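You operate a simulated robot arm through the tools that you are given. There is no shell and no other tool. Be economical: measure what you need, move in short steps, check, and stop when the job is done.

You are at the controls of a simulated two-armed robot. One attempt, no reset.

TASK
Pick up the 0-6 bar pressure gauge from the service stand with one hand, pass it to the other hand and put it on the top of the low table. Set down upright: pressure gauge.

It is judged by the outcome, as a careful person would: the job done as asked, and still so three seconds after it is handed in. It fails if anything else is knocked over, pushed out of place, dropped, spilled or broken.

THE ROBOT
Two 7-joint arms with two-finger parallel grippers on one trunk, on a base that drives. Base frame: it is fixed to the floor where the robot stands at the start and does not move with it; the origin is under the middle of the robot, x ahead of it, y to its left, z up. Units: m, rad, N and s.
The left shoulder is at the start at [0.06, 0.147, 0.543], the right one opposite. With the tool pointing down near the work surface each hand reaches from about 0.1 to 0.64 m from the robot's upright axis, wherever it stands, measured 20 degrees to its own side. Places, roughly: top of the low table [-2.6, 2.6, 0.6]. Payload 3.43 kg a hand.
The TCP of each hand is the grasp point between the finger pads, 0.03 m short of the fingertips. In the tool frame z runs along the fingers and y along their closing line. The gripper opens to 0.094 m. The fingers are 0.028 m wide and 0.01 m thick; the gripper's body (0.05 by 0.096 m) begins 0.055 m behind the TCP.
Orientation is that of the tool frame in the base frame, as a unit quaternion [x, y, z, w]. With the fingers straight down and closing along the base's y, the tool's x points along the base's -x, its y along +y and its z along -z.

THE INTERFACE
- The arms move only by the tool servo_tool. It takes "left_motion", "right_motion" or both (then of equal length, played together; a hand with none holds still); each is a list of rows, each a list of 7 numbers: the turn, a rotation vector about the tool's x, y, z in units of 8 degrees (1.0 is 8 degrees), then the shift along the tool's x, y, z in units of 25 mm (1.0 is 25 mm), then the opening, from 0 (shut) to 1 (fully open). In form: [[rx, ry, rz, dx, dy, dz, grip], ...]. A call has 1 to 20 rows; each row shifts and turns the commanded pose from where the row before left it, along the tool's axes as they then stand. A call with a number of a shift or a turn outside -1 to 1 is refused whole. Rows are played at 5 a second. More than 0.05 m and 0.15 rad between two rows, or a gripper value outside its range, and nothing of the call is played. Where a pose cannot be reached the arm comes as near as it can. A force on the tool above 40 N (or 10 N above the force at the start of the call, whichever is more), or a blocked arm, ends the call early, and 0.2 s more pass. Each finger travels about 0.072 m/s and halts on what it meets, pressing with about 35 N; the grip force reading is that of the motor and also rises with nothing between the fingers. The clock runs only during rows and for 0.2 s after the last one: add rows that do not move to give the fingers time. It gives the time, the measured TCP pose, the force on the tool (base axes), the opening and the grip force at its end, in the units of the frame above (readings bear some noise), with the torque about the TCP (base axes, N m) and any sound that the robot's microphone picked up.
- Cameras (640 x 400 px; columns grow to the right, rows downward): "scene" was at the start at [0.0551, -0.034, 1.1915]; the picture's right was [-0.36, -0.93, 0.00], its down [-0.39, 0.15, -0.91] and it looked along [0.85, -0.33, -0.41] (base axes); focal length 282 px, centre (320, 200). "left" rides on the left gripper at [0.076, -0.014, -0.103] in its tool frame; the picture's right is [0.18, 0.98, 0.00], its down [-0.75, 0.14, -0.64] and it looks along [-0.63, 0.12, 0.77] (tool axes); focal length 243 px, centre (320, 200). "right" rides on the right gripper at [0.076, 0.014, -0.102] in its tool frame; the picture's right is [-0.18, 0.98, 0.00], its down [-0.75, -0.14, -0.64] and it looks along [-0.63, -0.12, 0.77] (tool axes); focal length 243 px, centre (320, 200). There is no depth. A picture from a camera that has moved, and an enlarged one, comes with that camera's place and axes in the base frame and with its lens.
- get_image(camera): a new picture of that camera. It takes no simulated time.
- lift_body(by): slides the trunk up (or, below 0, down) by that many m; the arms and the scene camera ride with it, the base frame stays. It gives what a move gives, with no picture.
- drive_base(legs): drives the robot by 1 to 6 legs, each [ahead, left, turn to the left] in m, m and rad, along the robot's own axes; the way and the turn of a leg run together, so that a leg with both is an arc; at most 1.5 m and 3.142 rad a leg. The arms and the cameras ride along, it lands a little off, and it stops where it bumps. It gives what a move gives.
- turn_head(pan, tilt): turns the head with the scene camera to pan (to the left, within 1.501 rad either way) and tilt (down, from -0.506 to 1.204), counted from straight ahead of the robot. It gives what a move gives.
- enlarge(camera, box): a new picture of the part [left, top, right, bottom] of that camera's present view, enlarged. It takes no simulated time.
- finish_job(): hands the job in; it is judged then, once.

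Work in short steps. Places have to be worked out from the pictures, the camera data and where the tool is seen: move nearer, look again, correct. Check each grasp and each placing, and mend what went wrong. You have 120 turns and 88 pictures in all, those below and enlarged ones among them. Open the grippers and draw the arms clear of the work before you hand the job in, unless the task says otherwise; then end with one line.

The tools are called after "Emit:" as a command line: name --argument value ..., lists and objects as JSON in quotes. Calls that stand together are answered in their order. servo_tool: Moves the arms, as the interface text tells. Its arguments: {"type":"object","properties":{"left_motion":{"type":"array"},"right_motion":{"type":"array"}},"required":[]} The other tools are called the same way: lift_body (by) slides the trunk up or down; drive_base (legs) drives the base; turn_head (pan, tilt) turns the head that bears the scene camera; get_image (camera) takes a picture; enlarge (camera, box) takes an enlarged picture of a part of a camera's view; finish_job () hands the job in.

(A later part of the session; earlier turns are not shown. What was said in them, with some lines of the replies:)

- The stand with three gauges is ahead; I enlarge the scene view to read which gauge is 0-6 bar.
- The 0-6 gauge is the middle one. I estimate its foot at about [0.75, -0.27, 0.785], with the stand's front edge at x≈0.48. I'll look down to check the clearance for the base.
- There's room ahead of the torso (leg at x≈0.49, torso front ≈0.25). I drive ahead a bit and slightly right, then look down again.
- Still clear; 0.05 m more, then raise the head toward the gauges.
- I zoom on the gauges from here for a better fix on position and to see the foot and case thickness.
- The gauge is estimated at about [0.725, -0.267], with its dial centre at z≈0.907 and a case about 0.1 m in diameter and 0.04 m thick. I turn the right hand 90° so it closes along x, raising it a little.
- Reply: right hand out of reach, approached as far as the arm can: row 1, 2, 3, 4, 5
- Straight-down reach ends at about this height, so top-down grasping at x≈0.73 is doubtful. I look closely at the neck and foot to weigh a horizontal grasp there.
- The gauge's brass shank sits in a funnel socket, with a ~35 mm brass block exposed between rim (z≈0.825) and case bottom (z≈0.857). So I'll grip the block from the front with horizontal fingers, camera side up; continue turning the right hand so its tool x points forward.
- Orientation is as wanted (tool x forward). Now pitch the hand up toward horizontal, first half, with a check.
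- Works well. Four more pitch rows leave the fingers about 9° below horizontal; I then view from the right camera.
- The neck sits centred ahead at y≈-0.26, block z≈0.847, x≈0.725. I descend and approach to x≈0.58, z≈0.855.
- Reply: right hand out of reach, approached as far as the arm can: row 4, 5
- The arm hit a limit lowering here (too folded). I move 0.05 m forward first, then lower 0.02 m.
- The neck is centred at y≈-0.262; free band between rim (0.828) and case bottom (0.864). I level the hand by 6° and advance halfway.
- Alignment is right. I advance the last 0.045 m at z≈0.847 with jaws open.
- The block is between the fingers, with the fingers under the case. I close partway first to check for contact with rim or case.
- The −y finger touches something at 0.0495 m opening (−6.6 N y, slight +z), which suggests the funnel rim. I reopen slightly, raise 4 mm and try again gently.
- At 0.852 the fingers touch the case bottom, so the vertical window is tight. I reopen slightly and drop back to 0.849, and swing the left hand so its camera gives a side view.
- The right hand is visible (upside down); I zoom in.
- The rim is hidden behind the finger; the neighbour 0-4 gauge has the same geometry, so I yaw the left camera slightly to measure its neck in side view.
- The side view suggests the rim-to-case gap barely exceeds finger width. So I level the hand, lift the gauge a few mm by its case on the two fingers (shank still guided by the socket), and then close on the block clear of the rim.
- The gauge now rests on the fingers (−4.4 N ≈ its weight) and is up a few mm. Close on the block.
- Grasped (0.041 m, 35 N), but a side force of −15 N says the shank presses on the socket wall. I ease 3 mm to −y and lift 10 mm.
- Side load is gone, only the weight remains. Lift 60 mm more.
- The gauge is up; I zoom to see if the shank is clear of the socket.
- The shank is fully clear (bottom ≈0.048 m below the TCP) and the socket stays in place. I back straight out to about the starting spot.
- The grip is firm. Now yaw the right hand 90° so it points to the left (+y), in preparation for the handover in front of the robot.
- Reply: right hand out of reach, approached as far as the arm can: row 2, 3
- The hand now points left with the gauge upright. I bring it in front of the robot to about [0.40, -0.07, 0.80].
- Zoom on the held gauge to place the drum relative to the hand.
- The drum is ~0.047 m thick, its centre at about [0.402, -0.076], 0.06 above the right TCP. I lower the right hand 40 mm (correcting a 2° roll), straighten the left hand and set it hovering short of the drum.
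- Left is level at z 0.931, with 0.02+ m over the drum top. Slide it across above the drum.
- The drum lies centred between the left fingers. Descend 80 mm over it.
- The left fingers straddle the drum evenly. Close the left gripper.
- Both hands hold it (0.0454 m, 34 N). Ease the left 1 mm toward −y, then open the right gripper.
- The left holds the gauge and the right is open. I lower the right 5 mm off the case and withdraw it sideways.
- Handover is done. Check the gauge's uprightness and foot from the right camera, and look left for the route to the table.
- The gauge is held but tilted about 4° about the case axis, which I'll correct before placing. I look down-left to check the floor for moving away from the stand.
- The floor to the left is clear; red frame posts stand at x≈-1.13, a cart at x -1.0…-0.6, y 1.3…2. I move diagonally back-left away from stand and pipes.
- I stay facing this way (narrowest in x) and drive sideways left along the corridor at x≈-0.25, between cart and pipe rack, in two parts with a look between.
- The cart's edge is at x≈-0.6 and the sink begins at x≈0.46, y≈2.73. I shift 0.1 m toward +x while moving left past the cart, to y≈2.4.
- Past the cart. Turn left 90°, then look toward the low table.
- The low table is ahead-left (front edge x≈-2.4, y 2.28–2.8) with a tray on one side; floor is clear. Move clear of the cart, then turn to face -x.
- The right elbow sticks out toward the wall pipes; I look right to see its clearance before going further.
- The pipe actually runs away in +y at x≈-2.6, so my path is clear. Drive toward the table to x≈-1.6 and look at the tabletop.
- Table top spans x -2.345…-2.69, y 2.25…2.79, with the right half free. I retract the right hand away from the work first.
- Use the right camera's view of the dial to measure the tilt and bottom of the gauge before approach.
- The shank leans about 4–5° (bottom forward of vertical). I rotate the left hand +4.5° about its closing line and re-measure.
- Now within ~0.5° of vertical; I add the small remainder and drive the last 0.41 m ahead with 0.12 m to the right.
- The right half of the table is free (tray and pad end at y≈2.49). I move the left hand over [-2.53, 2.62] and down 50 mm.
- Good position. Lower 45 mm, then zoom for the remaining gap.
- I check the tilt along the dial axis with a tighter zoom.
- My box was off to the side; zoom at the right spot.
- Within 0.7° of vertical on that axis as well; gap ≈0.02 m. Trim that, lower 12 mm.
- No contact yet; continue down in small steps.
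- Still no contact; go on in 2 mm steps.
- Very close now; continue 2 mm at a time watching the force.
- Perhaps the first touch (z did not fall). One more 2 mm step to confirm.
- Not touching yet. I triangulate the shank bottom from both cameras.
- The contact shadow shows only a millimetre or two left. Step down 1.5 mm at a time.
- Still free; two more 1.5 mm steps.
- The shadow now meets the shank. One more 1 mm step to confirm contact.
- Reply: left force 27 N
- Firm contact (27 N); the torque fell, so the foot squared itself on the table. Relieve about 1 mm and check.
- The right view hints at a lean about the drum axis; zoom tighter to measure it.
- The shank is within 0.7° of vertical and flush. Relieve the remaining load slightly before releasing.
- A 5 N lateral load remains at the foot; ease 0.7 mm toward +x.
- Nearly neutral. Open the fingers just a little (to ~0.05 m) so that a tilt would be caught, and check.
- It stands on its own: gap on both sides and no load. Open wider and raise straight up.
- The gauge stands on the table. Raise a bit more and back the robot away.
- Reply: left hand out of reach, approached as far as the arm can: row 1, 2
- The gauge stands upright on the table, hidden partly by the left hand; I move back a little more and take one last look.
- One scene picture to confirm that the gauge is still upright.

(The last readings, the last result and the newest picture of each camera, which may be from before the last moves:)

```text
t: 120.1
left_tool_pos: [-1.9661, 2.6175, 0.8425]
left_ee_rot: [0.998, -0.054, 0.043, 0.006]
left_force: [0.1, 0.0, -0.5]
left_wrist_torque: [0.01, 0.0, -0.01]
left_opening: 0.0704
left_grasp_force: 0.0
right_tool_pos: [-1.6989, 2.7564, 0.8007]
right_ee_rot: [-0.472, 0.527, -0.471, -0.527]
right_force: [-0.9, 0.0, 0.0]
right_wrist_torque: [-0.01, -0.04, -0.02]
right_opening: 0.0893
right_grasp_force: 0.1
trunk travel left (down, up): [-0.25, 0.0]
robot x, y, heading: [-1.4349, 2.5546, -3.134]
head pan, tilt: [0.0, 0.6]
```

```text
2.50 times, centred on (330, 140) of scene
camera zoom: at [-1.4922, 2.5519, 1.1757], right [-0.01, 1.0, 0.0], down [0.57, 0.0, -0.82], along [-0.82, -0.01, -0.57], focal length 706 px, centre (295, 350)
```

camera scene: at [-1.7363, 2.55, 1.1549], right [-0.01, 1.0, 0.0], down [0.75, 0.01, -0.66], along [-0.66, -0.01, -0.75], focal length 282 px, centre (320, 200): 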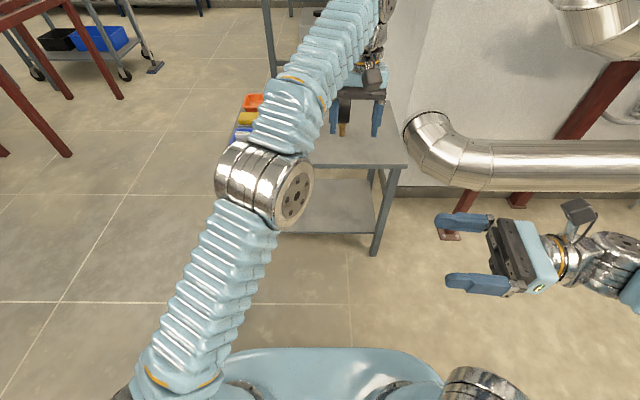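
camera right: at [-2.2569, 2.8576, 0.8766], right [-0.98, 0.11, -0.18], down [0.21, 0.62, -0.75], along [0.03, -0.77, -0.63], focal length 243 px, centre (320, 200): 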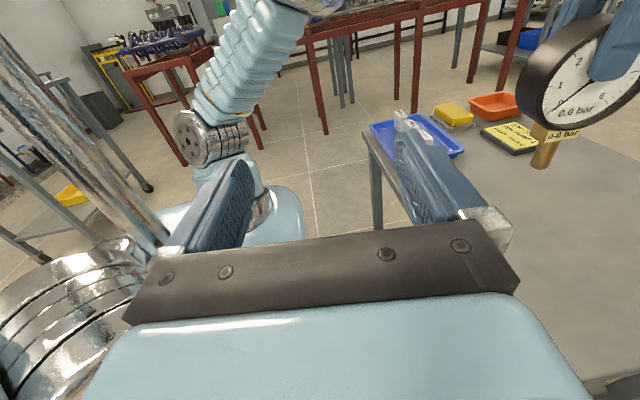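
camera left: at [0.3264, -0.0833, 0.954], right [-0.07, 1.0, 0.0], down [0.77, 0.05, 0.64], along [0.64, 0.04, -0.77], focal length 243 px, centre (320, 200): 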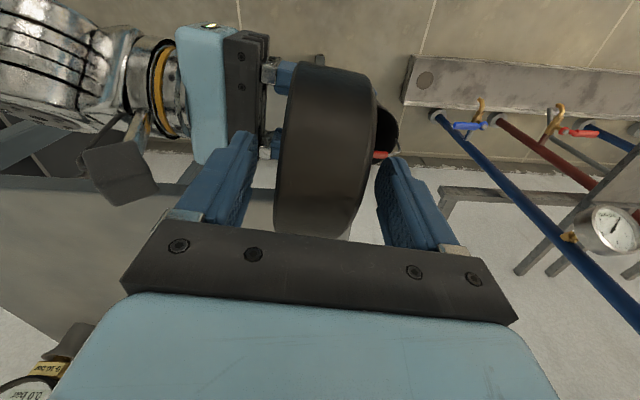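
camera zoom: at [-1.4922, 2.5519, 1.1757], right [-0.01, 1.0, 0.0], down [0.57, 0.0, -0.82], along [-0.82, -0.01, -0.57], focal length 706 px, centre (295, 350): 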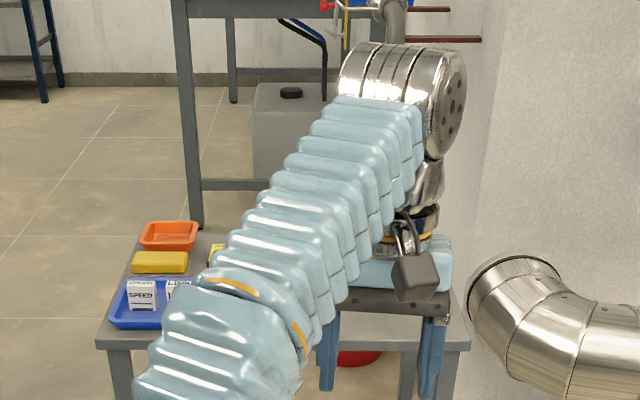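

The gauge is hidden behind the left hand; shift that hand aside and down, then use a final picture.

Emit:
servo_tool --left_motion '[[0, 0, 0, 0.4, 1, 0, 0.75], [0, 0, 0, 0.4, 1, 0, 0.75], [0, 0, 0, 0.4, 1, 0, 0.75], [0, 0, 0, 0.4, 1, 0, 0.75], [0, 0, 0, 0.4, 1, 0, 0.75], [0, 0, 0, 0.4, 1, 0, 0.75], [0, 0, 0, 0.4, 1, 0, 0.75], [0, 0, 0, 0.4, 1, 0, 0.75], [0, 0, 0, 0.4, 1, 0, 0.75], [0, 0, 0, 0, 0, 0, 0.75]]'

Emit:
enlarge --camera "scene" --box '[220, 60, 440, 220]'

```text
t: 122.3
left_tool_pos: [-1.8983, 2.383, 0.8509]
left_ee_rot: [0.998, -0.054, 0.042, 0.007]
left_force: [0.4, -0.4, -0.4]
left_wrist_torque: [-0.02, -0.04, -0.01]
left_opening: 0.0704
left_grasp_force: 0.0
right_tool_pos: [-1.698, 2.7551, 0.7995]
right_ee_rot: [-0.472, 0.527, -0.47, -0.527]
right_force: [-0.4, 1.0, 0.2]
right_wrist_torque: [0.03, 0.0, -0.03]
right_opening: 0.089
right_grasp_force: 0.1
trunk travel left (down, up): [-0.25, 0.0]
robot x, y, heading: [-1.4308, 2.5535, -3.138]
head pan, tilt: [0.0, 0.6]
```

```text
2.50 times, centred on (330, 140) of scene
camera zoom: at [-1.4922, 2.5517, 1.1758], right [-0.01, 1.0, 0.0], down [0.56, 0.0, -0.83], along [-0.83, -0.01, -0.56], focal length 706 px, centre (295, 350)
```

zoom: 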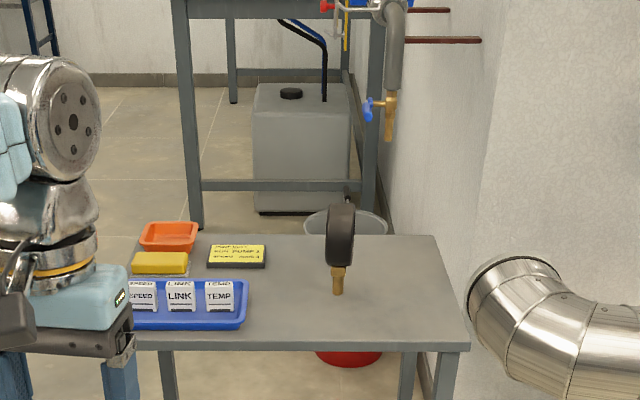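

The gauge stands upright and alone on the low table, nothing else has been disturbed, and both hands are open and clear. Handing in.

Emit:
finish_job

```text
The job is handed in.
```

The 0-6 bar gauge was lifted from the service stand with the right hand and passed to the left. It now stands upright on the low table, with both grippers open and clear of it, and the job is handed in.
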